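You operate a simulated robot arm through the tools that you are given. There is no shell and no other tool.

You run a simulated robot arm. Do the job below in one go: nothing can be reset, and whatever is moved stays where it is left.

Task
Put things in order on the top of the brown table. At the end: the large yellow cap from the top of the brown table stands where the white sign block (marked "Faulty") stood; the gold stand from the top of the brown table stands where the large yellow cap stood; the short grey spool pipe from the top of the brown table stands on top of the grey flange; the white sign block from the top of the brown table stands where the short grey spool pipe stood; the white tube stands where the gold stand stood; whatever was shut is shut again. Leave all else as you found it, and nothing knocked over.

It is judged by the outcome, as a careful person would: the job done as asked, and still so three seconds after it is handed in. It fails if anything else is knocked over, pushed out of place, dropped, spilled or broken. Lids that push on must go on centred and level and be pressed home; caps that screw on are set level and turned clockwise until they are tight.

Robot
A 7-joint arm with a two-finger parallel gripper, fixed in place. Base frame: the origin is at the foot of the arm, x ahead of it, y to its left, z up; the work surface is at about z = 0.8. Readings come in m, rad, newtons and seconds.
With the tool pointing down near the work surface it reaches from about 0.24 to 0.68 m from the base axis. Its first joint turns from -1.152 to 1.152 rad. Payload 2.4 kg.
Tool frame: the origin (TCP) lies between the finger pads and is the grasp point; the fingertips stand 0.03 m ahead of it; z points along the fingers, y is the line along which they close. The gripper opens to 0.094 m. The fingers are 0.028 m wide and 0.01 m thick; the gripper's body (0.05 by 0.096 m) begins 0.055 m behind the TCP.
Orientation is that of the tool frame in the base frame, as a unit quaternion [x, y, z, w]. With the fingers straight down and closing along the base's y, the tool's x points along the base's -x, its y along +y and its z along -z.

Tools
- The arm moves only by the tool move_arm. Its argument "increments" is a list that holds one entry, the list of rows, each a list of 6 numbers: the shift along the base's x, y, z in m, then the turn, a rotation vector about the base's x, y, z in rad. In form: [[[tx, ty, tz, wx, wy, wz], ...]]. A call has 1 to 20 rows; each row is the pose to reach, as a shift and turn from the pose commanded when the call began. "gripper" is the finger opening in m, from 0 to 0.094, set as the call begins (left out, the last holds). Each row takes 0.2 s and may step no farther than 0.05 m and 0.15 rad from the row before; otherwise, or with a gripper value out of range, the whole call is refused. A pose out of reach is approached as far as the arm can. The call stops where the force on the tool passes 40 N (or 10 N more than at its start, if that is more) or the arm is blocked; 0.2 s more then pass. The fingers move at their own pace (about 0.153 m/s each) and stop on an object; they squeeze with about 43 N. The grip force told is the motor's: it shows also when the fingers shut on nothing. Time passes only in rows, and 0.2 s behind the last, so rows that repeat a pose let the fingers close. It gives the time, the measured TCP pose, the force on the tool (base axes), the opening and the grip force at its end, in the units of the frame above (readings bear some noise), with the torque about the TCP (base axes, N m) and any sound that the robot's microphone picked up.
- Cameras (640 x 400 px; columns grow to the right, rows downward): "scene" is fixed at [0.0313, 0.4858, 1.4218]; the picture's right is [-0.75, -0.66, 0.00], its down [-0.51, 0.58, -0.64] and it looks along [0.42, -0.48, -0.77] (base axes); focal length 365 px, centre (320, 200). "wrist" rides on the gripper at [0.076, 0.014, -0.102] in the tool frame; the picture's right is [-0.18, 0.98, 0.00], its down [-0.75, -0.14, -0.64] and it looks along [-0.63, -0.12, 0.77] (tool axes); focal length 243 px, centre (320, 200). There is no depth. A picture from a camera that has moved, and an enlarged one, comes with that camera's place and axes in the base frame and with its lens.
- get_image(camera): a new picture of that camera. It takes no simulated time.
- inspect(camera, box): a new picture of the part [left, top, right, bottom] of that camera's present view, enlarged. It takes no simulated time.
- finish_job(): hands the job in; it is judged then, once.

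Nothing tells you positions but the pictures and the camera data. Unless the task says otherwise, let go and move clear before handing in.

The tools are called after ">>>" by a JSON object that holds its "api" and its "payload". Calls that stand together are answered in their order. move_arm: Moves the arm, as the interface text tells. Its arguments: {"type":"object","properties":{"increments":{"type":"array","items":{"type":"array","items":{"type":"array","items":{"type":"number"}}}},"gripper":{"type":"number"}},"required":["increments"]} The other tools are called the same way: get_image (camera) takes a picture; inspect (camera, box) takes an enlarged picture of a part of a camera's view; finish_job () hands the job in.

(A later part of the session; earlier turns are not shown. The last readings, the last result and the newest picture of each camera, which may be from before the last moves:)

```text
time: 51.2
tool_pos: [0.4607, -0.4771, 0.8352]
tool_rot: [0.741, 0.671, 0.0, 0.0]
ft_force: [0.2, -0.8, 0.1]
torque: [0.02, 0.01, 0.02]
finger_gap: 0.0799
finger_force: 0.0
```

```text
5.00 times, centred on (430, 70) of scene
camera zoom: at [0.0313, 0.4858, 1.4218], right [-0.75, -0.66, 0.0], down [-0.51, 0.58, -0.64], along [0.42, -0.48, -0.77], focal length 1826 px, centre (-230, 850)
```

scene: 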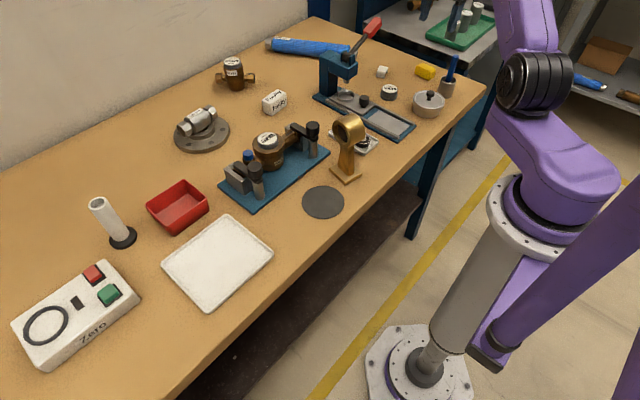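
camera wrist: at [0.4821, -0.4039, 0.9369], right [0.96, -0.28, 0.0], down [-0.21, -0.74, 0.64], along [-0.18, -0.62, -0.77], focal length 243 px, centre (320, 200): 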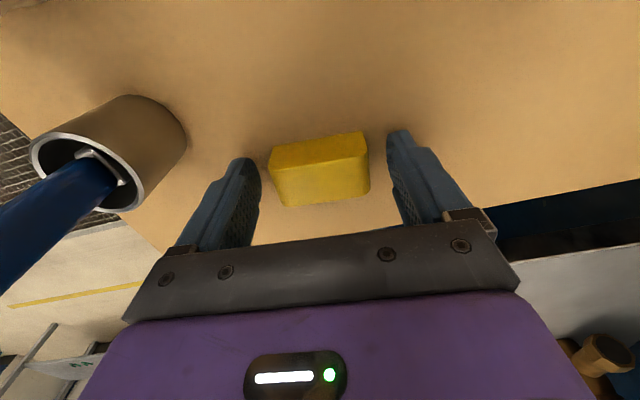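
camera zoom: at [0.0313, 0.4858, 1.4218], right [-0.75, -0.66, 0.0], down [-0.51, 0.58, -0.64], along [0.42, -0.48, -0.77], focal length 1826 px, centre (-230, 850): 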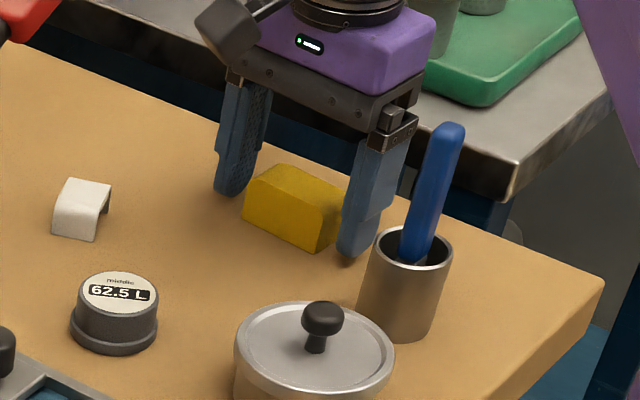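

>>> {"api": "move_arm", "payload": {"increments": [[[0, 0, 0, 0, 0, 0], [0, 0, 0, 0, 0, 0], [0, 0, 0, 0, 0, 0]]], "gripper": 0.0}}

>>> {"api": "move_arm", "payload": {"increments": [[[0, 0, 0.02, 0, 0, 0], [0, 0, 0.06, 0, 0, 0], [0, 0, 0.1, 0, 0, 0], [-0.01, 0.0, 0.14, 0, 0, 0], [-0.02, 0.0, 0.18, 0, 0, 0], [-0.02, 0.0, 0.21, 0, 0, 0]]]}}

>>> {"api": "get_image", "payload": {"camera": "wrist"}}

>>> {"api": "inspect", "payload": {"camera": "scene", "box": [380, 30, 480, 110]}}

```text
time: 52.0
tool_pos: [0.4602, -0.4783, 0.8352]
tool_rot: [0.741, 0.671, -0.001, -0.001]
ft_force: [-0.2, 0.5, -0.5]
torque: [0.0, 0.0, 0.01]
finger_gap: 0.0543
finger_force: 43.4
```

```text
time: 53.4
tool_pos: [0.4396, -0.4773, 1.0484]
tool_rot: [0.741, 0.672, -0.001, -0.001]
ft_force: [-0.5, -0.7, 0.2]
torque: [-0.01, 0.01, -0.05]
finger_gap: 0.0546
finger_force: 42.8
```

```text
taken
camera wrist: at [0.4607, -0.4038, 1.1503], right [0.96, -0.28, 0.0], down [-0.21, -0.74, 0.64], along [-0.18, -0.62, -0.77], focal length 243 px, centre (320, 200)
```

wrist: 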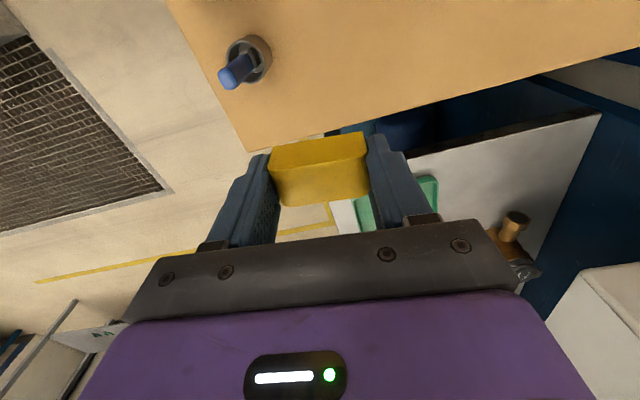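

```text
5.00 times, centred on (430, 70) of scene
camera zoom: at [0.0313, 0.4858, 1.4218], right [-0.75, -0.66, 0.0], down [-0.51, 0.58, -0.64], along [0.42, -0.48, -0.77], focal length 1826 px, centre (-230, 850)
```

zoom: 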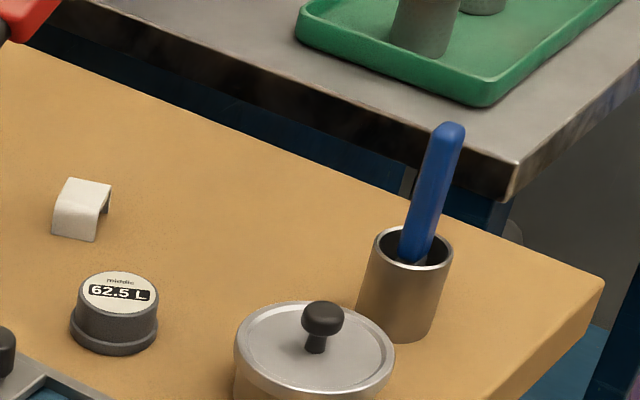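

The cap is held. I carry it high across to the left, turning it back on the way.

>>> {"api": "move_arm", "payload": {"increments": [[[-0.02, 0.04, 0.01, 0, 0, 0.13], [-0.04, 0.08, 0.02, 0, 0, 0.26], [-0.06, 0.12, 0.02, 0, 0, 0.39], [-0.07, 0.165, 0.02, 0, 0, 0.52], [-0.07, 0.21, 0.02, 0, 0, 0.65], [-0.07, 0.255, 0.02, 0, 0, 0.78], [-0.07, 0.3, 0.02, 0, 0, 0.91], [-0.07, 0.345, 0.02, 0, 0, 1.04], [-0.07, 0.39, 0.02, 0, 0, 1.17], [-0.07, 0.435, 0.02, 0, 0, 1.3], [-0.07, 0.48, 0.02, 0, 0, 1.43], [-0.07, 0.525, 0.02, 0, 0, 1.56], [-0.07, 0.57, 0.02, 0, 0, 1.6], [-0.07, 0.615, 0.02, 0, 0, 1.64], [-0.07, 0.66, 0.02, 0, 0, 1.67], [-0.07, 0.705, 0.02, 0, 0, 1.67], [-0.07, 0.75, 0.02, 0, 0, 1.67], [-0.07, 0.795, 0.02, 0, 0, 1.67], [-0.07, 0.84, 0.02, 0, 0, 1.67], [-0.065, 0.885, 0.015, 0, 0, 1.67]]]}}

>>> {"api": "get_image", "payload": {"camera": "wrist"}}

>>> {"api": "get_image", "payload": {"camera": "scene"}}

```text
time: 57.6
tool_pos: [0.3741, 0.4057, 1.0607]
tool_rot: [-0.001, 1.0, -0.001, 0.0]
ft_force: [0.5, -0.1, 0.0]
torque: [-0.03, 0.01, -0.05]
finger_gap: 0.0545
finger_force: 42.5
```

```text
taken
camera wrist: at [0.299, 0.42, 1.1631], right [0.18, 0.98, 0.0], down [0.75, -0.14, 0.64], along [0.63, -0.12, -0.77], focal length 243 px, centre (320, 200)
```

wrist: 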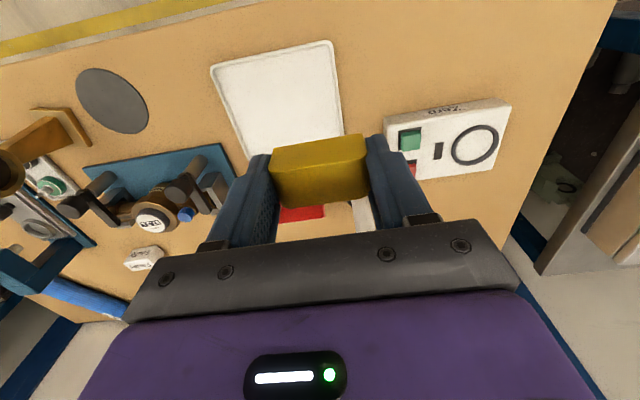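

```text
taken
```

scene: 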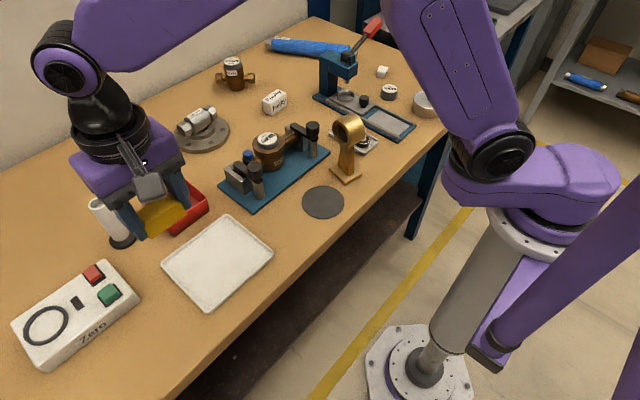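

>>> {"api": "move_arm", "payload": {"increments": [[[0.004, 0.045, 0, 0, 0, 0], [0.0069, 0.09, 0, 0, 0, 0], [0.0069, 0.0958, -0.045, 0, 0, 0], [0.0069, 0.0958, -0.09, 0, 0, 0], [0.0069, 0.0958, -0.135, 0, 0, 0], [0.0069, 0.0958, -0.18, 0, 0, 0], [0.0069, 0.0958, -0.205, 0, 0, 0], [0.0069, 0.0958, -0.205, 0, 0, 0]]]}}

>>> {"api": "get_image", "payload": {"camera": "wrist"}}

>>> {"api": "get_image", "payload": {"camera": "scene"}}

```text
time: 59.4
tool_pos: [0.3831, 0.5027, 0.8569]
tool_rot: [-0.001, 1.0, 0.0, -0.001]
ft_force: [0.4, -0.3, 0.6]
torque: [0.0, -0.02, 0.02]
finger_gap: 0.0544
finger_force: 43.0
```

```text
taken
camera wrist: at [0.3071, 0.5166, 0.9584], right [0.18, 0.98, 0.0], down [0.75, -0.14, 0.64], along [0.63, -0.12, -0.77], focal length 243 px, centre (320, 200)
```

wrist: 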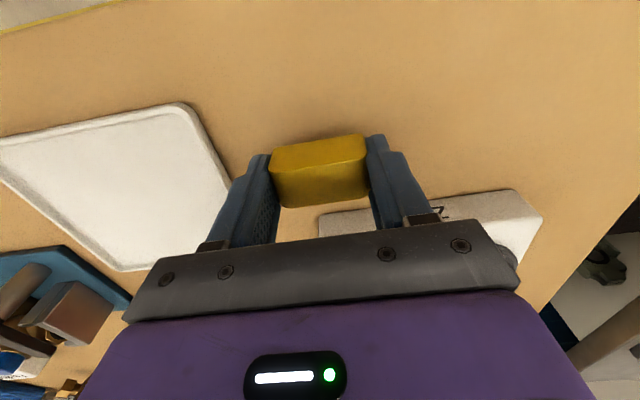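

```text
taken
```

scene: 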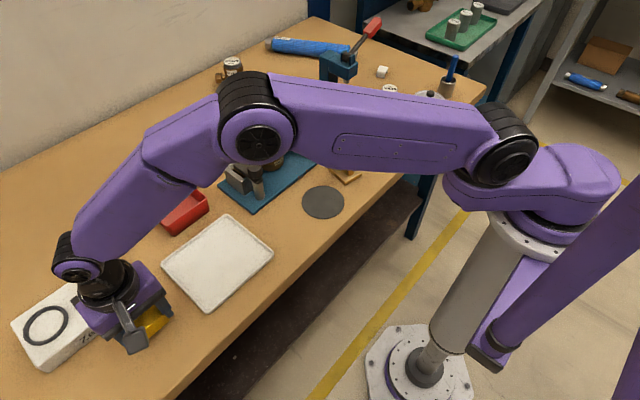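

>>> {"api": "move_arm", "payload": {"increments": [[[-0.0015, -0.001, -0.01, 0, 0, 0], [-0.0015, -0.001, -0.017, 0, 0, 0], [-0.0015, -0.001, -0.0205, 0, 0, 0], [-0.0015, -0.001, -0.0205, 0, 0, 0]]]}}

>>> {"api": "inspect", "payload": {"camera": "scene", "box": [100, 270, 220, 370]}}

```text
time: 60.4
tool_pos: [0.3807, 0.5015, 0.8349]
tool_rot: [-0.001, 1.0, -0.001, -0.001]
ft_force: [-0.3, -0.6, 0.2]
torque: [-0.01, -0.01, -0.02]
finger_gap: 0.0544
finger_force: 42.5
```

```text
4.00 times, centred on (160, 320) of scene
camera zoom: at [0.0313, 0.4858, 1.4218], right [-0.75, -0.66, 0.0], down [-0.51, 0.58, -0.64], along [0.42, -0.48, -0.77], focal length 1461 px, centre (960, -280)
```

zoom: 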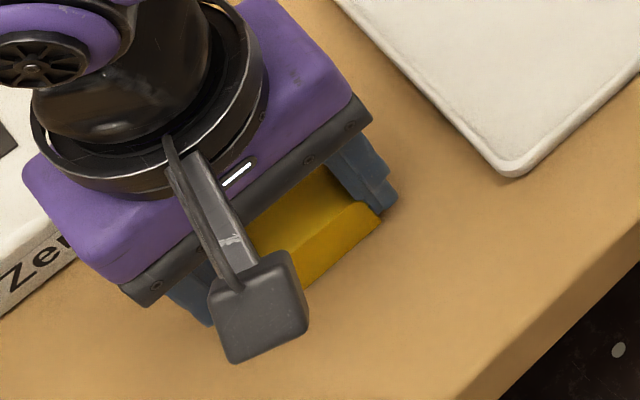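

>>> {"api": "move_arm", "payload": {"increments": [[[0, 0, -0.001, 0, 0, 0], [0, 0, -0.001, 0, 0, 0]]]}}

>>> {"api": "move_arm", "payload": {"increments": [[[0, 0, 0, 0, 0, 0], [0, 0, 0, 0, 0, 0]]], "gripper": 0.075}}

>>> {"api": "move_arm", "payload": {"increments": [[[0, 0, 0.015, 0, 0, 0], [0, 0, 0.055, 0, 0, 0], [0, 0, 0.1, 0, 0, 0], [0, 0, 0.145, 0, 0, 0], [0, -0.02, 0.185, 0, 0, 0], [0, -0.06, 0.2, 0, 0, 0], [0, -0.105, 0.21, 0, 0, 0], [0, -0.15, 0.21, 0, 0, 0], [0, -0.195, 0.21, 0, 0, 0], [0, -0.24, 0.21, 0, 0, 0], [0, -0.285, 0.21, 0, 0, 0]]]}}

>>> {"api": "get_image", "payload": {"camera": "scene"}}

>>> {"api": "inspect", "payload": {"camera": "scene", "box": [100, 270, 220, 370]}}

```text
time: 61.0
tool_pos: [0.3814, 0.5006, 0.8343]
tool_rot: [0.0, 1.0, -0.001, 0.0]
ft_force: [-0.5, -0.7, 0.5]
torque: [0.01, 0.02, 0.04]
finger_gap: 0.0545
finger_force: 42.4
```

```text
time: 61.6
tool_pos: [0.3803, 0.5013, 0.8358]
tool_rot: [0.0, 1.0, -0.001, 0.0]
ft_force: [0.8, 0.1, -0.2]
torque: [-0.02, -0.01, 0.0]
finger_gap: 0.075
finger_force: 0.0
```

```text
time: 64.0
tool_pos: [0.3794, 0.217, 1.0459]
tool_rot: [-0.001, 1.0, 0.0, 0.0]
ft_force: [-0.1, 0.2, -0.3]
torque: [-0.01, 0.03, -0.01]
finger_gap: 0.0747
finger_force: 0.1
```

```text
taken
```

scene: 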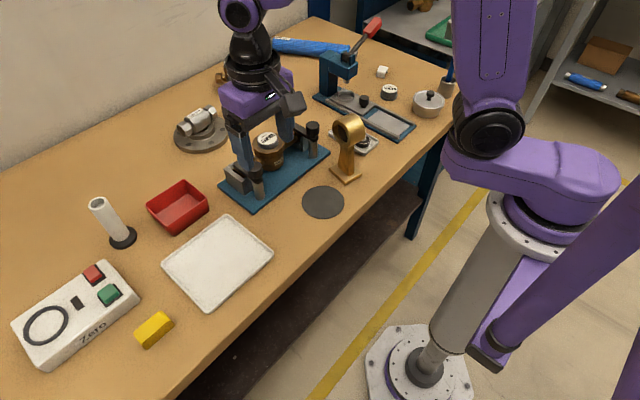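

```text
4.00 times, centred on (160, 320) of scene
camera zoom: at [0.0313, 0.4858, 1.4218], right [-0.75, -0.66, 0.0], down [-0.51, 0.58, -0.64], along [0.42, -0.48, -0.77], focal length 1461 px, centre (960, -280)
```

zoom: 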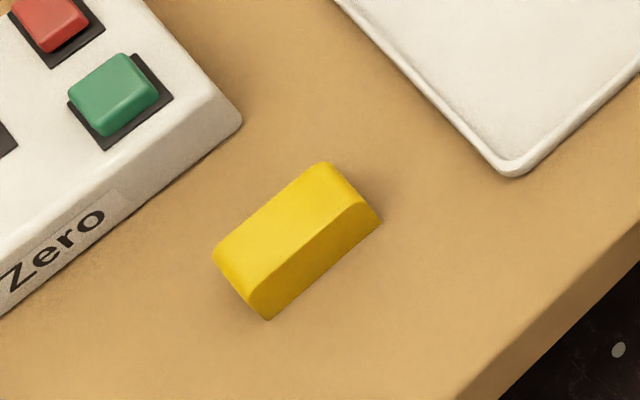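

The yellow cap stands in place. Next, the gold stand: I move back to look at it.

>>> {"api": "move_arm", "payload": {"increments": [[[-0.03, -0.03, 0.02, 0, 0, 0], [-0.06, -0.06, 0.04, 0, 0, 0], [-0.085, -0.1, 0.05, 0, 0, 0], [-0.1, -0.14, 0.05, 0, 0, 0], [-0.1, -0.18, 0.05, 0, 0, 0], [-0.1, -0.21, 0.05, 0, 0, 0]]]}}

>>> {"api": "get_image", "payload": {"camera": "wrist"}}

>>> {"api": "inspect", "payload": {"camera": "scene", "box": [310, 100, 400, 200]}}

```text
time: 65.4
tool_pos: [0.2808, 0.0052, 1.0943]
tool_rot: [-0.001, 1.0, -0.001, 0.0]
ft_force: [0.2, 0.0, -1.3]
torque: [0.0, 0.01, -0.04]
finger_gap: 0.0747
finger_force: 0.0
```

```text
taken
camera wrist: at [0.2045, 0.0183, 1.1964], right [0.18, 0.98, 0.0], down [0.75, -0.14, 0.64], along [0.63, -0.12, -0.77], focal length 243 px, centre (320, 200)
```

wrist: 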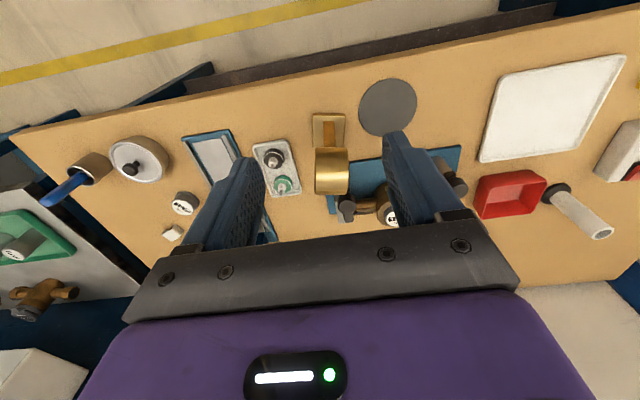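

```text
4.00 times, centred on (355, 150) of scene
camera zoom: at [0.0313, 0.4858, 1.4218], right [-0.75, -0.66, 0.0], down [-0.51, 0.58, -0.64], along [0.42, -0.48, -0.77], focal length 1461 px, centre (180, 400)
```

zoom: 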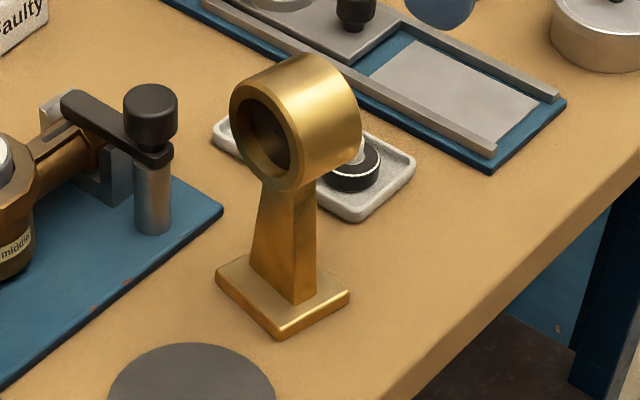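

>>> {"api": "inspect", "payload": {"camera": "wrist", "box": [280, 90, 380, 220]}}

```text
3.08 times, centred on (330, 155) of wrist
camera zoom: at [0.2045, 0.0183, 1.1964], right [0.18, 0.98, 0.0], down [0.75, -0.14, 0.64], along [0.63, -0.12, -0.77], focal length 746 px, centre (289, 338)
```

zoom: 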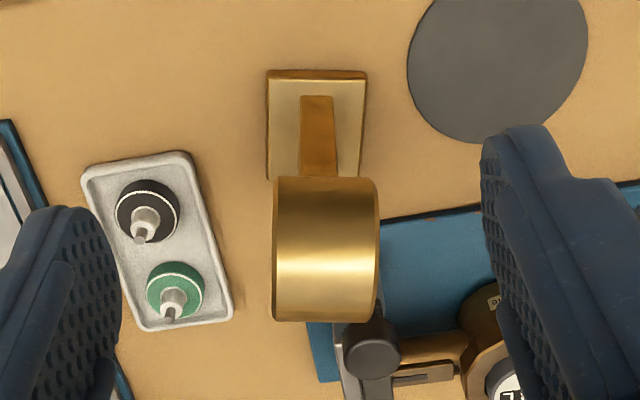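

The gold stand's base centre is about (0.382, -0.003), its ring (axis roughly along y) centred at z ≈ 0.92. I go above it, turned to close on the ring's two end faces.

>>> {"api": "move_arm", "payload": {"increments": [[[0.035, -0.002, 0, 0, 0, -0.1], [0.07, -0.004, 0, 0, 0, -0.2025], [0.101, -0.007, -0.02, 0, 0, -0.2025], [0.101, -0.007, -0.06, 0, 0, -0.2025], [0.101, -0.007, -0.06, 0, 0, -0.2025]]], "gripper": 0.08}}

>>> {"api": "get_image", "payload": {"camera": "wrist"}}

>>> {"api": "inspect", "payload": {"camera": "scene", "box": [300, 80, 410, 200]}}

```text
time: 66.6
tool_pos: [0.3794, -0.0002, 1.0344]
tool_rot: [0.1, 0.995, 0.0, 0.0]
ft_force: [-0.4, -0.1, 0.8]
torque: [-0.01, -0.01, 0.01]
finger_gap: 0.08
finger_force: 0.3
```

```text
taken
camera wrist: at [0.3085, 0.0284, 1.1354], right [0.38, 0.93, 0.0], down [0.71, -0.29, 0.64], along [0.6, -0.24, -0.77], focal length 243 px, centre (320, 200)
```

wrist: 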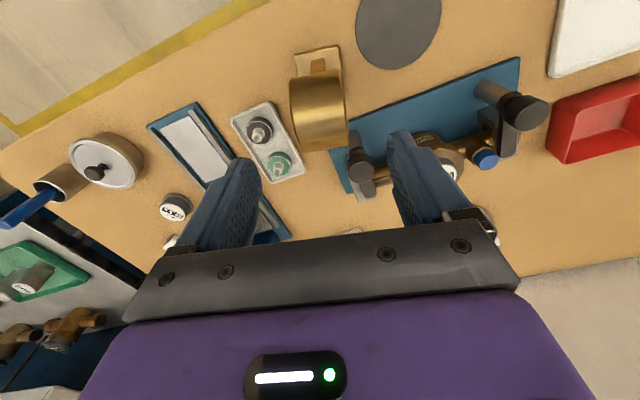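

```text
3.33 times, centred on (355, 140) of scene
camera zoom: at [0.0313, 0.4858, 1.4218], right [-0.75, -0.66, 0.0], down [-0.51, 0.58, -0.64], along [0.42, -0.48, -0.77], focal length 1218 px, centre (203, 400)
```

zoom: 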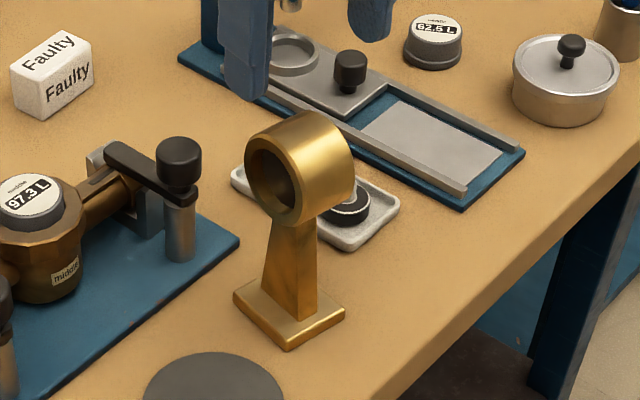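

>>> {"api": "inspect", "payload": {"camera": "wrist", "box": [260, 30, 390, 170]}}

```text
2.86 times, centred on (325, 100) of wrist
camera zoom: at [0.3085, 0.0284, 1.1354], right [0.38, 0.93, 0.0], down [0.71, -0.29, 0.64], along [0.6, -0.24, -0.77], focal length 693 px, centre (306, 486)
```

zoom: 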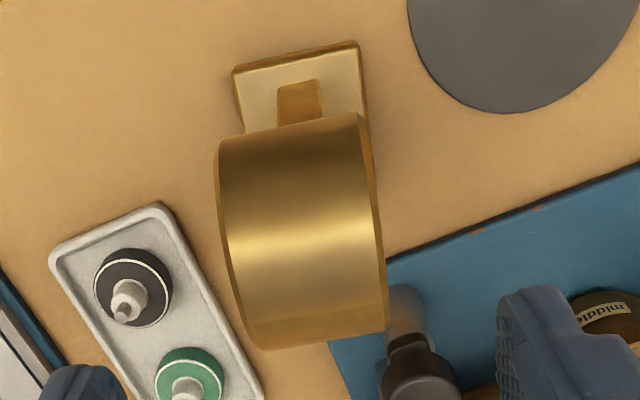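

The ring is 39–40 mm long, centred at (0.381, -0.001). I descend so the pads straddle it.

>>> {"api": "move_arm", "payload": {"increments": [[[0.001, -0.0005, -0.04, 0, 0, -0.02], [0.001, -0.0005, -0.08, 0, 0, -0.02], [0.001, -0.0005, -0.104, 0, 0, -0.02], [0.001, -0.0005, -0.104, 0, 0, -0.02]]]}}

>>> {"api": "get_image", "payload": {"camera": "wrist"}}

>>> {"api": "inspect", "payload": {"camera": "scene", "box": [300, 80, 410, 200]}}

```text
time: 67.6
tool_pos: [0.382, -0.001, 0.9287]
tool_rot: [0.109, 0.994, -0.001, 0.0]
ft_force: [-0.9, 0.3, 0.5]
torque: [0.03, 0.0, 0.02]
finger_gap: 0.0802
finger_force: 0.1
```

```text
taken
camera wrist: at [0.3111, 0.0294, 1.0304], right [0.39, 0.92, 0.0], down [0.7, -0.3, 0.64], along [0.59, -0.25, -0.77], focal length 243 px, centre (320, 200)
```

wrist: 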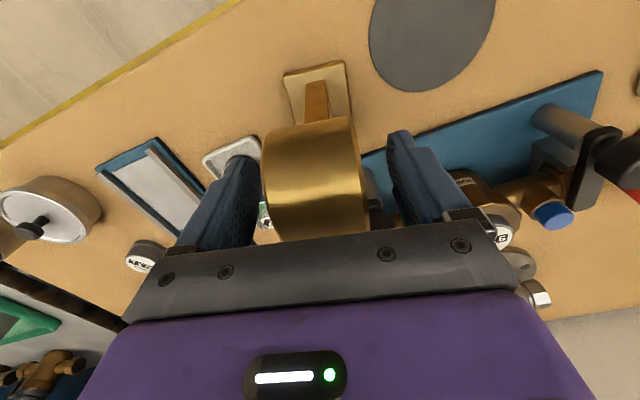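

```text
3.33 times, centred on (355, 140) of scene
camera zoom: at [0.0313, 0.4858, 1.4218], right [-0.75, -0.66, 0.0], down [-0.51, 0.58, -0.64], along [0.42, -0.48, -0.77], focal length 1218 px, centre (203, 400)
```

zoom: 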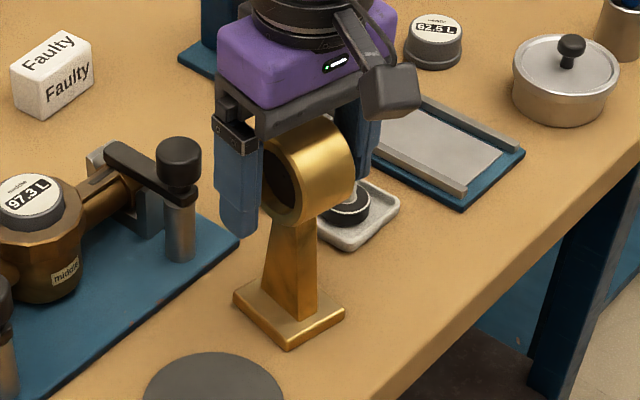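

>>> {"api": "move_arm", "payload": {"increments": [[[0, 0, 0, 0, 0, 0], [0, 0, 0, 0, 0, 0], [0, 0, 0, 0, 0, 0]]], "gripper": 0.0}}

>>> {"api": "get_image", "payload": {"camera": "wrist"}}

>>> {"api": "inspect", "payload": {"camera": "scene", "box": [300, 80, 410, 200]}}

```text
time: 68.4
tool_pos: [0.3815, -0.0009, 0.9301]
tool_rot: [0.111, 0.994, -0.001, 0.0]
ft_force: [0.7, 1.0, 0.4]
torque: [0.05, -0.25, 0.02]
finger_gap: 0.0463
finger_force: 43.2
```

```text
taken
camera wrist: at [0.3112, 0.0294, 1.0306], right [0.4, 0.92, 0.0], down [0.7, -0.3, 0.64], along [0.59, -0.25, -0.77], focal length 243 px, centre (320, 200)
```

wrist: 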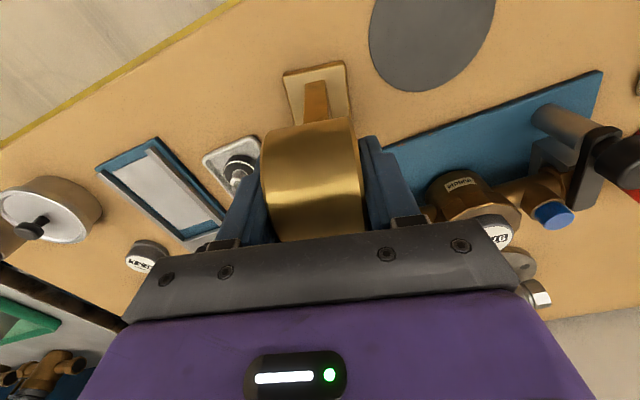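

```text
3.33 times, centred on (355, 140) of scene
camera zoom: at [0.0314, 0.4858, 1.4218], right [-0.75, -0.66, 0.0], down [-0.51, 0.58, -0.64], along [0.42, -0.48, -0.77], focal length 1218 px, centre (203, 400)
```

zoom: 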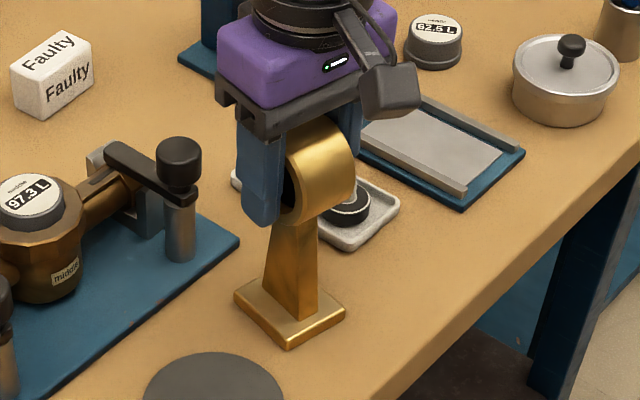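

The ring is gripped by its flat ends. I lift it well clear.

>>> {"api": "move_arm", "payload": {"increments": [[[0, 0, 0.01, 0, 0, 0], [0, 0, 0.03, 0, 0, 0], [0, 0, 0.07, 0, 0, 0], [0, 0, 0.11, 0, 0, 0], [0, 0, 0.15, 0, 0, 0], [0, 0, 0.18, 0, 0, 0], [0, 0, 0.18, 0, 0, 0]]]}}

>>> {"api": "get_image", "payload": {"camera": "wrist"}}

>>> {"api": "get_image", "payload": {"camera": "scene"}}

```text
time: 70.0
tool_pos: [0.3815, -0.0034, 1.1113]
tool_rot: [0.111, 0.994, -0.001, 0.0]
ft_force: [0.8, -0.6, -7.3]
torque: [0.02, -0.03, 0.0]
finger_gap: 0.0461
finger_force: 42.8
```

```text
taken
camera wrist: at [0.3097, 0.0278, 1.2128], right [0.4, 0.92, 0.0], down [0.71, -0.3, 0.64], along [0.59, -0.25, -0.77], focal length 243 px, centre (320, 200)
```

wrist: 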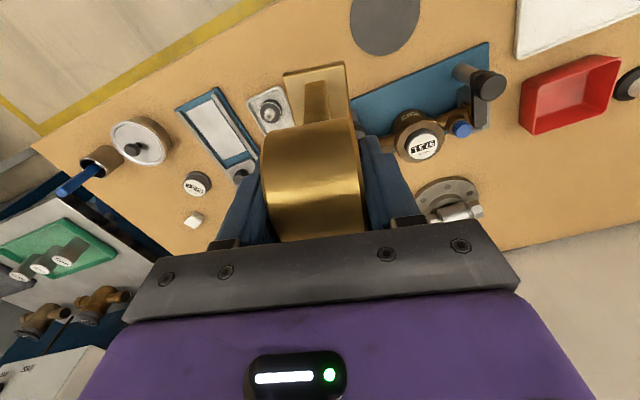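

```text
taken
```

scene: 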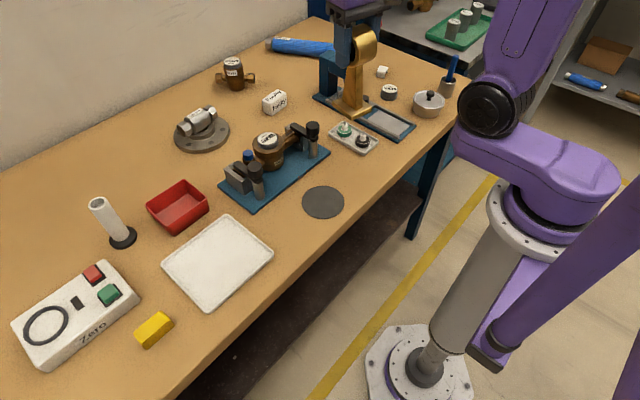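

>>> {"api": "move_arm", "payload": {"increments": [[[0, -0.03, 0, 0, 0, 0], [0, -0.07, 0, 0, 0, 0], [0, -0.115, 0, 0, 0, 0], [0, -0.16, 0, 0, 0, 0], [0, -0.205, 0, 0, 0, 0], [0, -0.25, 0, 0, 0, 0], [0, -0.295, 0, 0, 0, 0], [0.0, -0.34, 0, 0, 0, 0], [0.01, -0.38, 0, 0, 0, 0], [0.02, -0.42, 0, 0, 0, 0], [0.03, -0.455, 0, 0, 0, 0], [0.05, -0.4755, -0.01, 0, 0, 0], [0.07, -0.4755, -0.03, 0, 0, 0], [0.079, -0.4755, -0.05, 0, 0, 0], [0.079, -0.4755, -0.08, 0, 0, 0], [0.079, -0.4755, -0.08, 0, 0, 0]]]}}

>>> {"api": "get_image", "payload": {"camera": "wrist"}}

>>> {"api": "get_image", "payload": {"camera": "scene"}}

>>> {"api": "inspect", "payload": {"camera": "scene", "box": [370, 10, 490, 110]}}

```text
time: 73.4
tool_pos: [0.4629, -0.4758, 1.0297]
tool_rot: [0.109, 0.994, 0.0, 0.0]
ft_force: [-0.3, 0.3, -8.9]
torque: [0.02, -0.04, -0.03]
finger_gap: 0.0465
finger_force: 42.7
```

```text
taken
camera wrist: at [0.3913, -0.4453, 1.1322], right [0.39, 0.92, 0.0], down [0.7, -0.3, 0.64], along [0.59, -0.25, -0.77], focal length 243 px, centre (320, 200)
```

wrist: 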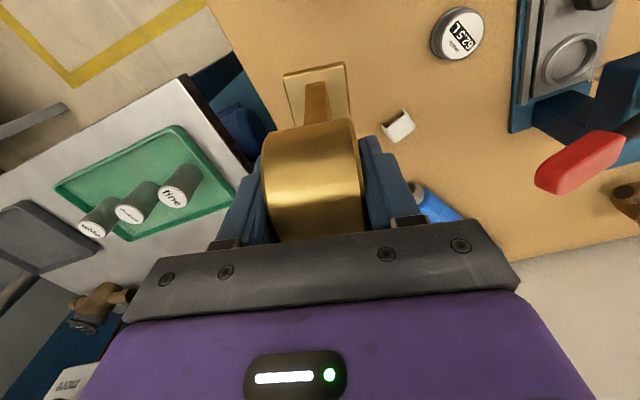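

```text
taken
```

scene: 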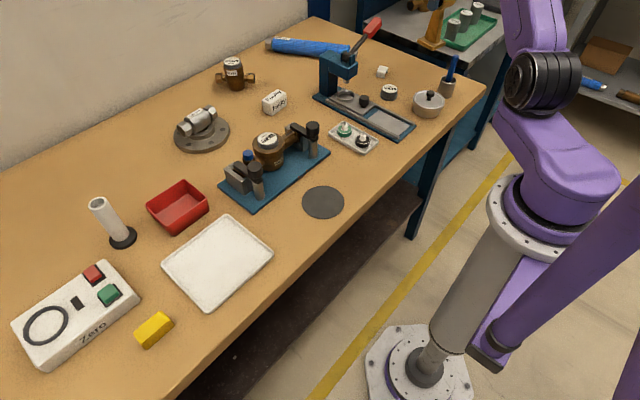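

```text
4.00 times, centred on (430, 60) of scene
camera zoom: at [0.0314, 0.4857, 1.4219], right [-0.75, -0.66, 0.0], down [-0.51, 0.58, -0.64], along [0.42, -0.48, -0.77], focal length 1461 px, centre (-120, 760)
```

zoom: 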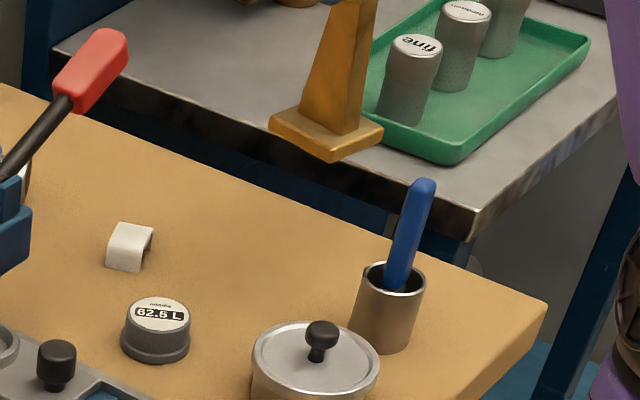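

The stand hangs upright above the yellow cap's old spot. I lower it.

>>> {"api": "move_arm", "payload": {"increments": [[[-0.0015, -0.0015, -0.03, 0, 0, 0], [-0.0015, -0.0015, -0.06, 0, 0, 0], [-0.0015, -0.0015, -0.085, 0, 0, 0], [-0.0015, -0.0015, -0.095, 0, 0, 0], [-0.0015, -0.0015, -0.095, 0, 0, 0]]]}}

>>> {"api": "inspect", "payload": {"camera": "scene", "box": [370, 10, 490, 110]}}

```text
time: 74.6
tool_pos: [0.4576, -0.4773, 0.9349]
tool_rot: [0.111, 0.994, 0.0, -0.001]
ft_force: [-0.2, -0.3, -8.8]
torque: [-0.02, 0.01, -0.03]
finger_gap: 0.046
finger_force: 43.7
```

```text
4.00 times, centred on (430, 60) of scene
camera zoom: at [0.0314, 0.4857, 1.4219], right [-0.75, -0.66, 0.0], down [-0.51, 0.58, -0.64], along [0.42, -0.48, -0.77], focal length 1461 px, centre (-120, 760)
```

zoom: 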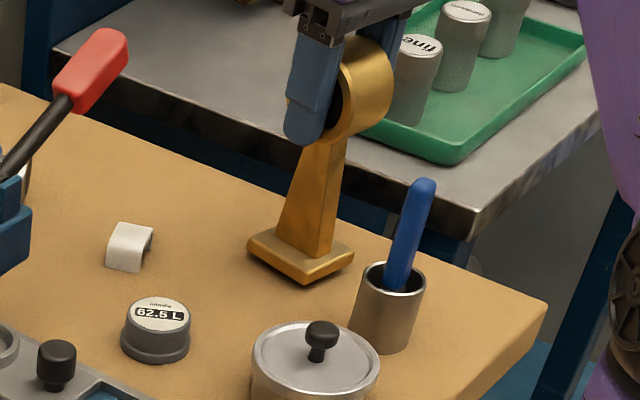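

>>> {"api": "move_arm", "payload": {"increments": [[[0.001, 0, -0.003, 0, 0, 0], [0.001, 0, -0.005, 0, 0, 0], [0.001, 0, -0.005, 0, 0, 0]]]}}

```text
time: 75.4
tool_pos: [0.4601, -0.4775, 0.9315]
tool_rot: [0.11, 0.994, -0.001, 0.001]
ft_force: [0.1, 1.0, -7.5]
torque: [0.01, 0.0, 0.0]
finger_gap: 0.0462
finger_force: 43.3
```

>>> {"api": "move_arm", "payload": {"increments": [[[0, 0, -0.001, 0, 0, 0], [0, 0, -0.002, 0, 0, 0], [0, 0, -0.002, 0, 0, 0]]]}}

```text
time: 76.2
tool_pos: [0.46, -0.4774, 0.929]
tool_rot: [0.111, 0.994, -0.001, 0.0]
ft_force: [0.8, -0.2, -8.9]
torque: [0.02, -0.03, 0.0]
finger_gap: 0.0464
finger_force: 42.5
```

>>> {"api": "move_arm", "payload": {"increments": [[[0, 0, -0.001, 0, 0, 0], [0, 0, -0.002, 0, 0, 0], [0, 0, -0.002, 0, 0, 0]]]}}

>>> {"api": "inspect", "payload": {"camera": "scene", "box": [370, 10, 490, 110]}}

```text
time: 77.0
tool_pos: [0.4608, -0.4773, 0.9297]
tool_rot: [0.111, 0.994, -0.001, 0.001]
ft_force: [-6.7, 7.1, 16.6]
torque: [0.72, 0.33, 0.13]
finger_gap: 0.0466
finger_force: 43.4
```

```text
4.00 times, centred on (430, 60) of scene
camera zoom: at [0.0309, 0.4862, 1.4217], right [-0.75, -0.66, 0.0], down [-0.51, 0.58, -0.64], along [0.42, -0.48, -0.77], focal length 1461 px, centre (-120, 760)
```

zoom: 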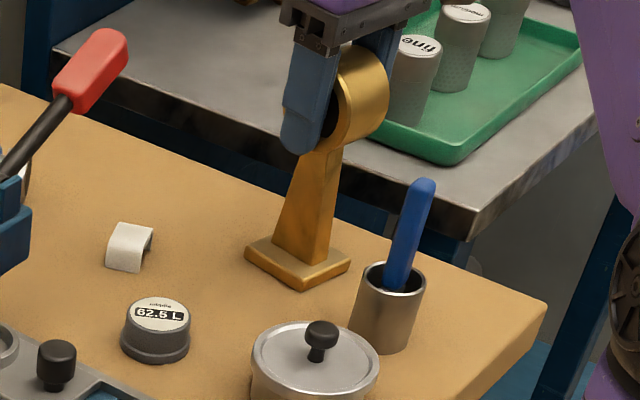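

Contact is made. I ease off a little and release.

>>> {"api": "move_arm", "payload": {"increments": [[[0, 0, 0.001, 0, 0, 0], [0, 0, 0.0015, 0, 0, 0], [0, 0, 0.0015, 0, 0, 0]]]}}

>>> {"api": "move_arm", "payload": {"increments": [[[0, 0, 0, 0, 0, 0], [0, 0, 0, 0, 0, 0]]], "gripper": 0.066}}

>>> {"api": "inspect", "payload": {"camera": "scene", "box": [370, 10, 490, 110]}}

>>> {"api": "get_image", "payload": {"camera": "wrist"}}

```text
time: 77.8
tool_pos: [0.461, -0.4791, 0.9285]
tool_rot: [0.11, 0.994, 0.0, 0.0]
ft_force: [-4.9, 4.7, 13.6]
torque: [0.14, 0.15, 0.01]
finger_gap: 0.0464
finger_force: 42.9
```

```text
time: 78.4
tool_pos: [0.4614, -0.4791, 0.9291]
tool_rot: [0.109, 0.994, -0.002, 0.0]
ft_force: [0.0, -0.4, 0.3]
torque: [-0.03, 0.02, -0.01]
finger_gap: 0.066
finger_force: 0.0
```

```text
4.00 times, centred on (430, 60) of scene
camera zoom: at [0.0313, 0.4858, 1.4218], right [-0.75, -0.66, 0.0], down [-0.51, 0.58, -0.64], along [0.42, -0.48, -0.77], focal length 1461 px, centre (-120, 760)
```

zoom: 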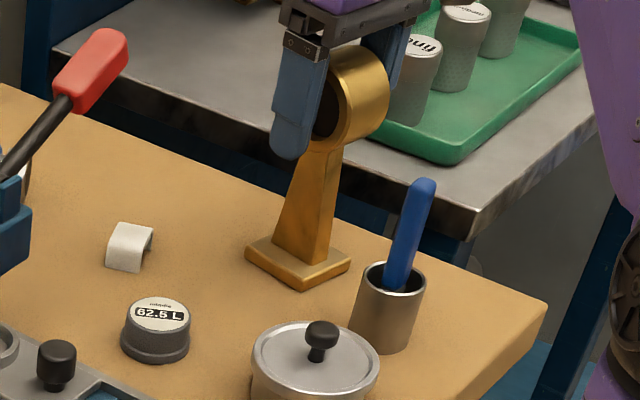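

```text
taken
camera wrist: at [0.39, -0.4478, 1.0297], right [0.39, 0.92, 0.0], down [0.7, -0.3, 0.64], along [0.59, -0.25, -0.77], focal length 243 px, centre (320, 200)
```

wrist: 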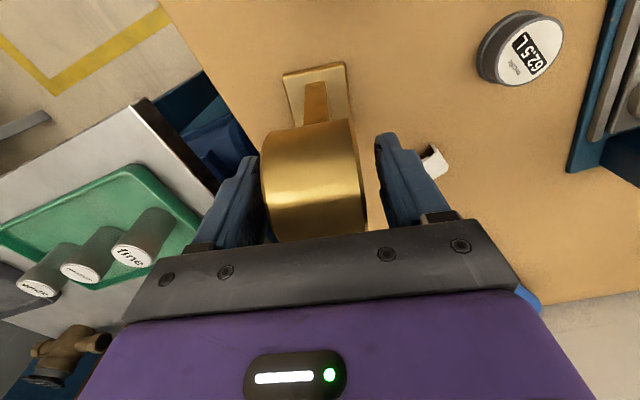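

>>> {"api": "move_arm", "payload": {"increments": [[[0, 0, 0.015, 0, 0, 0], [0, 0, 0.045, 0, 0, 0], [0, 0, 0.085, 0, 0, 0], [-0.02, 0.01, 0.125, 0, 0, 0], [-0.05, 0.035, 0.14, 0, 0, 0.06], [-0.08, 0.07, 0.14, 0, 0, 0.12], [-0.1, 0.11, 0.14, 0, 0, 0.18], [-0.11, 0.15, 0.14, 0, 0, 0.22], [-0.11, 0.195, 0.14, 0, 0, 0.22], [-0.11, 0.24, 0.14, 0, 0, 0.22], [-0.11, 0.285, 0.14, 0, 0, 0.22], [-0.11, 0.33, 0.14, 0, 0, 0.22], [-0.11, 0.375, 0.14, 0, 0, 0.22], [-0.1, 0.42, 0.14, 0, 0, 0.22], [-0.09, 0.465, 0.14, 0, 0, 0.22], [-0.08, 0.51, 0.14, 0, 0, 0.22], [-0.07, 0.555, 0.14, 0, 0, 0.22], [-0.06, 0.6, 0.14, 0, 0, 0.22], [-0.05, 0.645, 0.14, 0, 0, 0.22], [-0.04, 0.69, 0.14, 0, 0, 0.22]]]}}

>>> {"api": "get_image", "payload": {"camera": "scene"}}

>>> {"api": "inspect", "payload": {"camera": "scene", "box": [370, 10, 490, 110]}}

>>> {"api": "get_image", "payload": {"camera": "wrist"}}

```text
time: 82.6
tool_pos: [0.4212, 0.2123, 1.0668]
tool_rot: [0.001, 1.0, -0.002, 0.0]
ft_force: [-0.7, -0.4, 0.3]
torque: [0.03, 0.02, 0.01]
finger_gap: 0.0661
finger_force: 0.1
```

```text
taken
```

scene: 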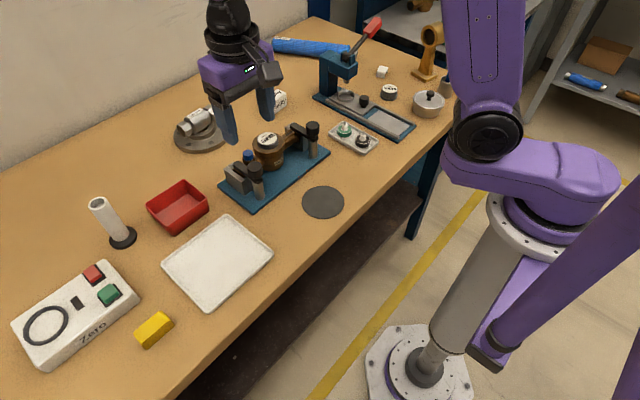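

```text
4.00 times, centred on (430, 60) of scene
camera zoom: at [0.0313, 0.4858, 1.4218], right [-0.75, -0.66, 0.0], down [-0.51, 0.58, -0.64], along [0.42, -0.48, -0.77], focal length 1461 px, centre (-120, 760)
```

zoom: 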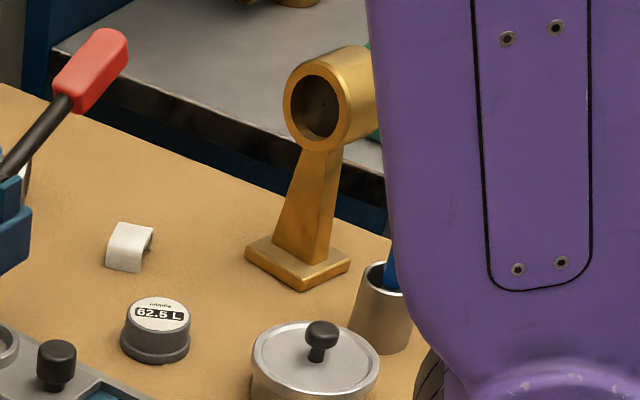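

```text
taken
camera wrist: at [0.3453, 0.2269, 1.1689], right [0.19, 0.98, 0.0], down [0.75, -0.14, 0.64], along [0.63, -0.12, -0.77], focal length 243 px, centre (320, 200)
```

wrist: 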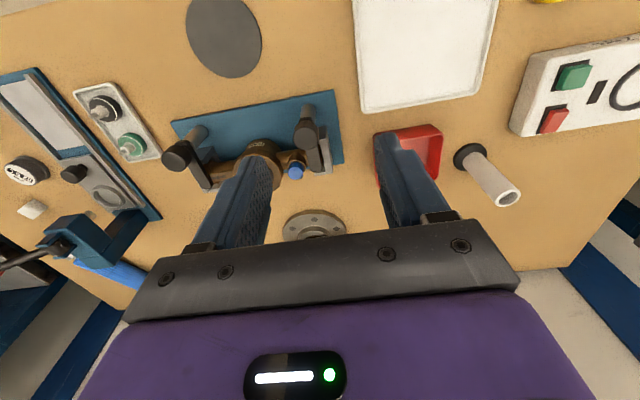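

The gold stand stands where the cap was. Now I go to the tube, turning the tool to face it radially.

>>> {"api": "move_arm", "payload": {"increments": [[[0.016, 0.031, 0, 0, 0, 0.13], [0.032, 0.062, 0, 0, 0, 0.26], [0.048, 0.093, 0, 0, 0, 0.39], [0.064, 0.124, 0, 0, 0, 0.52], [0.075, 0.15, -0.01, 0, 0, 0.632], [0.075, 0.15, -0.01, 0, 0, 0.632]]]}}

>>> {"api": "get_image", "payload": {"camera": "wrist"}}

>>> {"api": "inspect", "payload": {"camera": "wrist", "box": [260, 100, 400, 240]}}

```text
time: 84.0
tool_pos: [0.4956, 0.3637, 1.0597]
tool_rot: [-0.312, 0.95, 0.0, 0.0]
ft_force: [0.6, -0.9, 0.0]
torque: [0.02, 0.0, 0.01]
finger_gap: 0.0659
finger_force: 0.1
```

```text
taken
camera wrist: at [0.4261, 0.3294, 1.1606], right [-0.43, 0.9, 0.0], down [0.69, 0.33, 0.64], along [0.58, 0.28, -0.77], focal length 243 px, centre (320, 200)
```

wrist: 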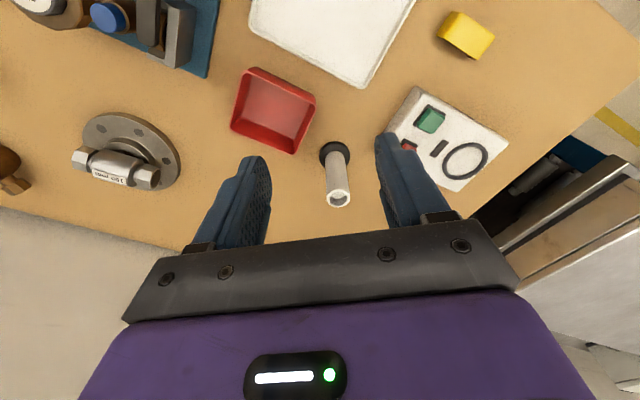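

```text
2.86 times, centred on (330, 170) of wrist
camera zoom: at [0.4261, 0.3294, 1.1606], right [-0.43, 0.9, 0.0], down [0.69, 0.33, 0.64], along [0.58, 0.28, -0.77], focal length 693 px, centre (291, 286)
```

zoom: 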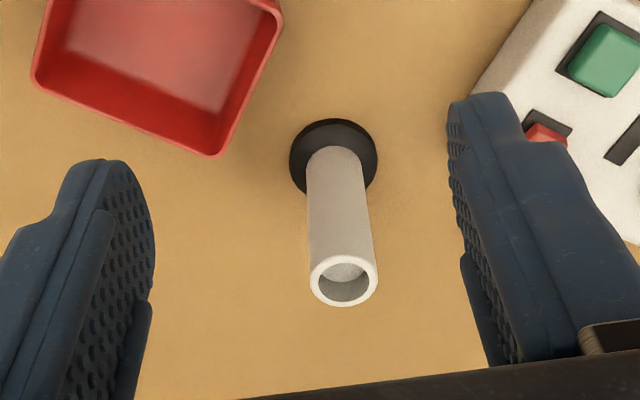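

The tube stands upright at (0.596, 0.439), top at about 0.917, with a foot disc. I approach with the tool tilted outward by 25°.

>>> {"api": "move_arm", "payload": {"increments": [[[0.01, 0.008, -0.02, 0.0653, -0.0885, 0], [0.025, 0.018, -0.04, 0.1306, -0.1771, 0], [0.045, 0.034, -0.06, 0.1958, -0.2656, 0], [0.0661, 0.05, -0.085, 0.2611, -0.3542, 0], [0.0661, 0.05, -0.089, 0.2611, -0.3542, 0], [0.0661, 0.05, -0.089, 0.2611, -0.3542, 0]]]}}

>>> {"api": "get_image", "payload": {"camera": "wrist"}}

>>> {"api": "get_image", "payload": {"camera": "scene"}}

```text
time: 85.4
tool_pos: [0.5622, 0.4113, 0.968]
tool_rot: [-0.303, 0.927, 0.069, 0.208]
ft_force: [0.1, 0.3, -0.2]
torque: [-0.01, 0.02, -0.01]
finger_gap: 0.0661
finger_force: 0.1
```

```text
taken
camera wrist: at [0.4624, 0.3567, 1.0273], right [-0.45, 0.89, 0.08], down [0.41, 0.13, 0.9], along [0.79, 0.43, -0.42], focal length 243 px, centre (320, 200)
```

wrist: 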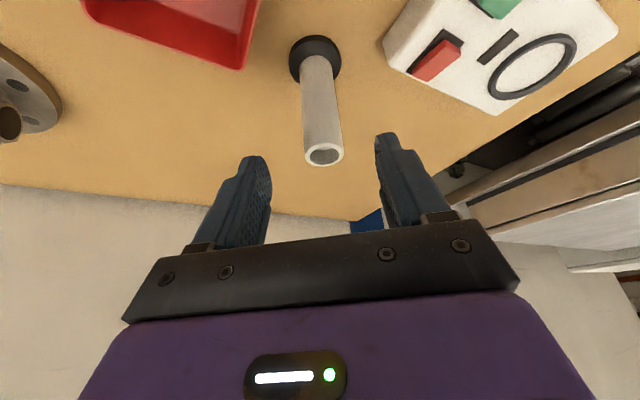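

```text
taken
```

scene: 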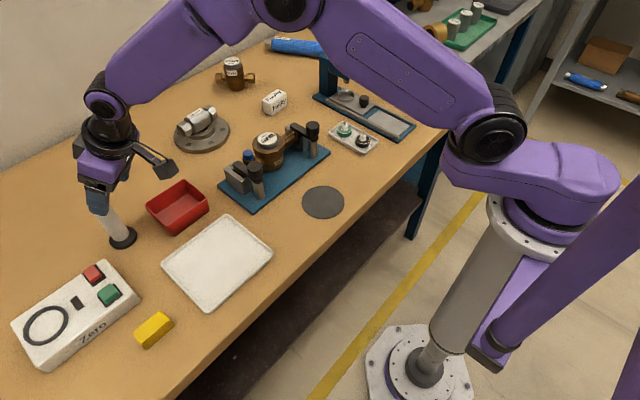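

>>> {"api": "move_arm", "payload": {"increments": [[[0.012, 0.0095, -0.03, 0, 0, 0], [0.024, 0.019, -0.06, 0, 0, 0], [0.0344, 0.0268, -0.0877, 0, 0, 0], [0.0344, 0.0268, -0.0877, 0, 0, 0]]]}}

>>> {"api": "get_image", "payload": {"camera": "wrist"}}

>>> {"api": "inspect", "payload": {"camera": "scene", "box": [60, 160, 180, 260]}}

```text
time: 86.4
tool_pos: [0.5956, 0.4385, 0.8814]
tool_rot: [-0.303, 0.928, 0.069, 0.207]
ft_force: [0.0, 0.3, 0.0]
torque: [0.0, 0.0, 0.02]
finger_gap: 0.066
finger_force: 0.1
```

```text
taken
camera wrist: at [0.4967, 0.3833, 0.9401], right [-0.45, 0.89, 0.08], down [0.41, 0.13, 0.9], along [0.79, 0.43, -0.42], focal length 243 px, centre (320, 200)
```

wrist: 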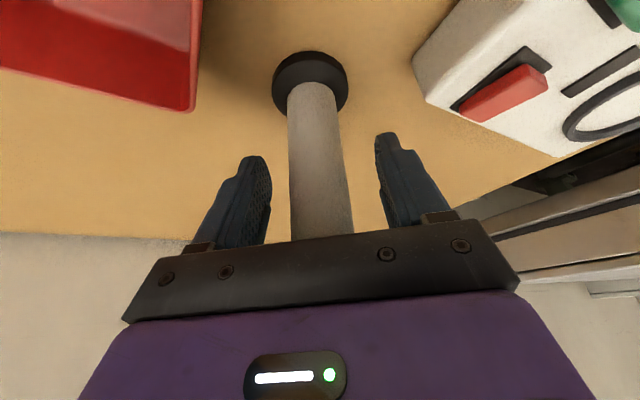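

```text
4.00 times, centred on (120, 210) of scene
camera zoom: at [0.0313, 0.4858, 1.4218], right [-0.75, -0.66, 0.0], down [-0.51, 0.58, -0.64], along [0.42, -0.48, -0.77], focal length 1461 px, centre (1120, 160)
```

zoom: 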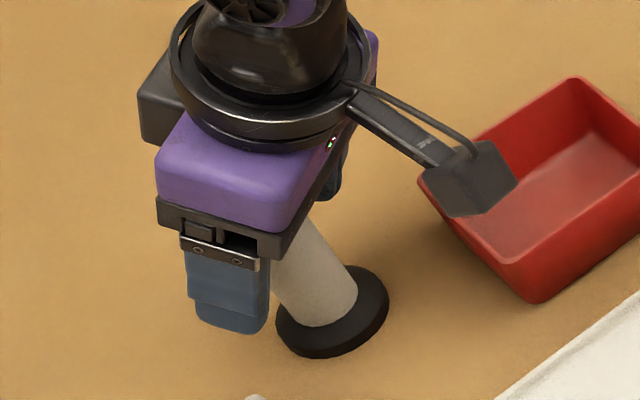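

The tube is centred between the fingers; I close and lift a little.

>>> {"api": "move_arm", "payload": {"increments": [[[0, 0, 0, 0, 0, 0], [0, 0, 0, 0, 0, 0], [0, 0, 0, 0, 0, 0]]], "gripper": 0.0}}

>>> {"api": "move_arm", "payload": {"increments": [[[0, 0, 0.01, 0, 0, 0], [0, 0, 0.03, 0, 0, 0], [0, 0, 0.05, 0, 0, 0], [0, 0, 0.05, 0, 0, 0]]]}}

>>> {"api": "get_image", "payload": {"camera": "wrist"}}

>>> {"api": "inspect", "payload": {"camera": "scene", "box": [60, 160, 180, 260]}}

```text
time: 87.2
tool_pos: [0.5949, 0.439, 0.8813]
tool_rot: [-0.302, 0.928, 0.068, 0.207]
ft_force: [0.9, -0.9, -0.2]
torque: [0.08, 0.02, -0.02]
finger_gap: 0.0356
finger_force: 43.6
```

```text
time: 88.2
tool_pos: [0.5966, 0.4395, 0.9322]
tool_rot: [-0.303, 0.928, 0.069, 0.207]
ft_force: [0.3, 0.9, -1.8]
torque: [-0.01, 0.03, -0.02]
finger_gap: 0.0357
finger_force: 43.5
```

```text
taken
camera wrist: at [0.498, 0.3846, 0.9914], right [-0.45, 0.89, 0.08], down [0.41, 0.13, 0.9], along [0.79, 0.43, -0.43], focal length 243 px, centre (320, 200)
```

wrist: 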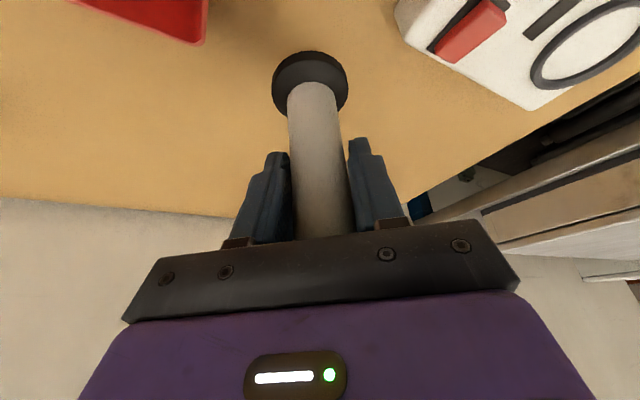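

```text
4.00 times, centred on (120, 210) of scene
camera zoom: at [0.0313, 0.4858, 1.4218], right [-0.75, -0.66, 0.0], down [-0.51, 0.58, -0.64], along [0.42, -0.48, -0.77], focal length 1461 px, centre (1120, 160)
```

zoom: 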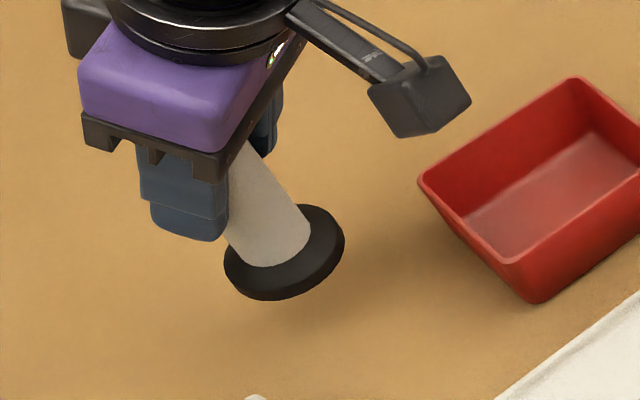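

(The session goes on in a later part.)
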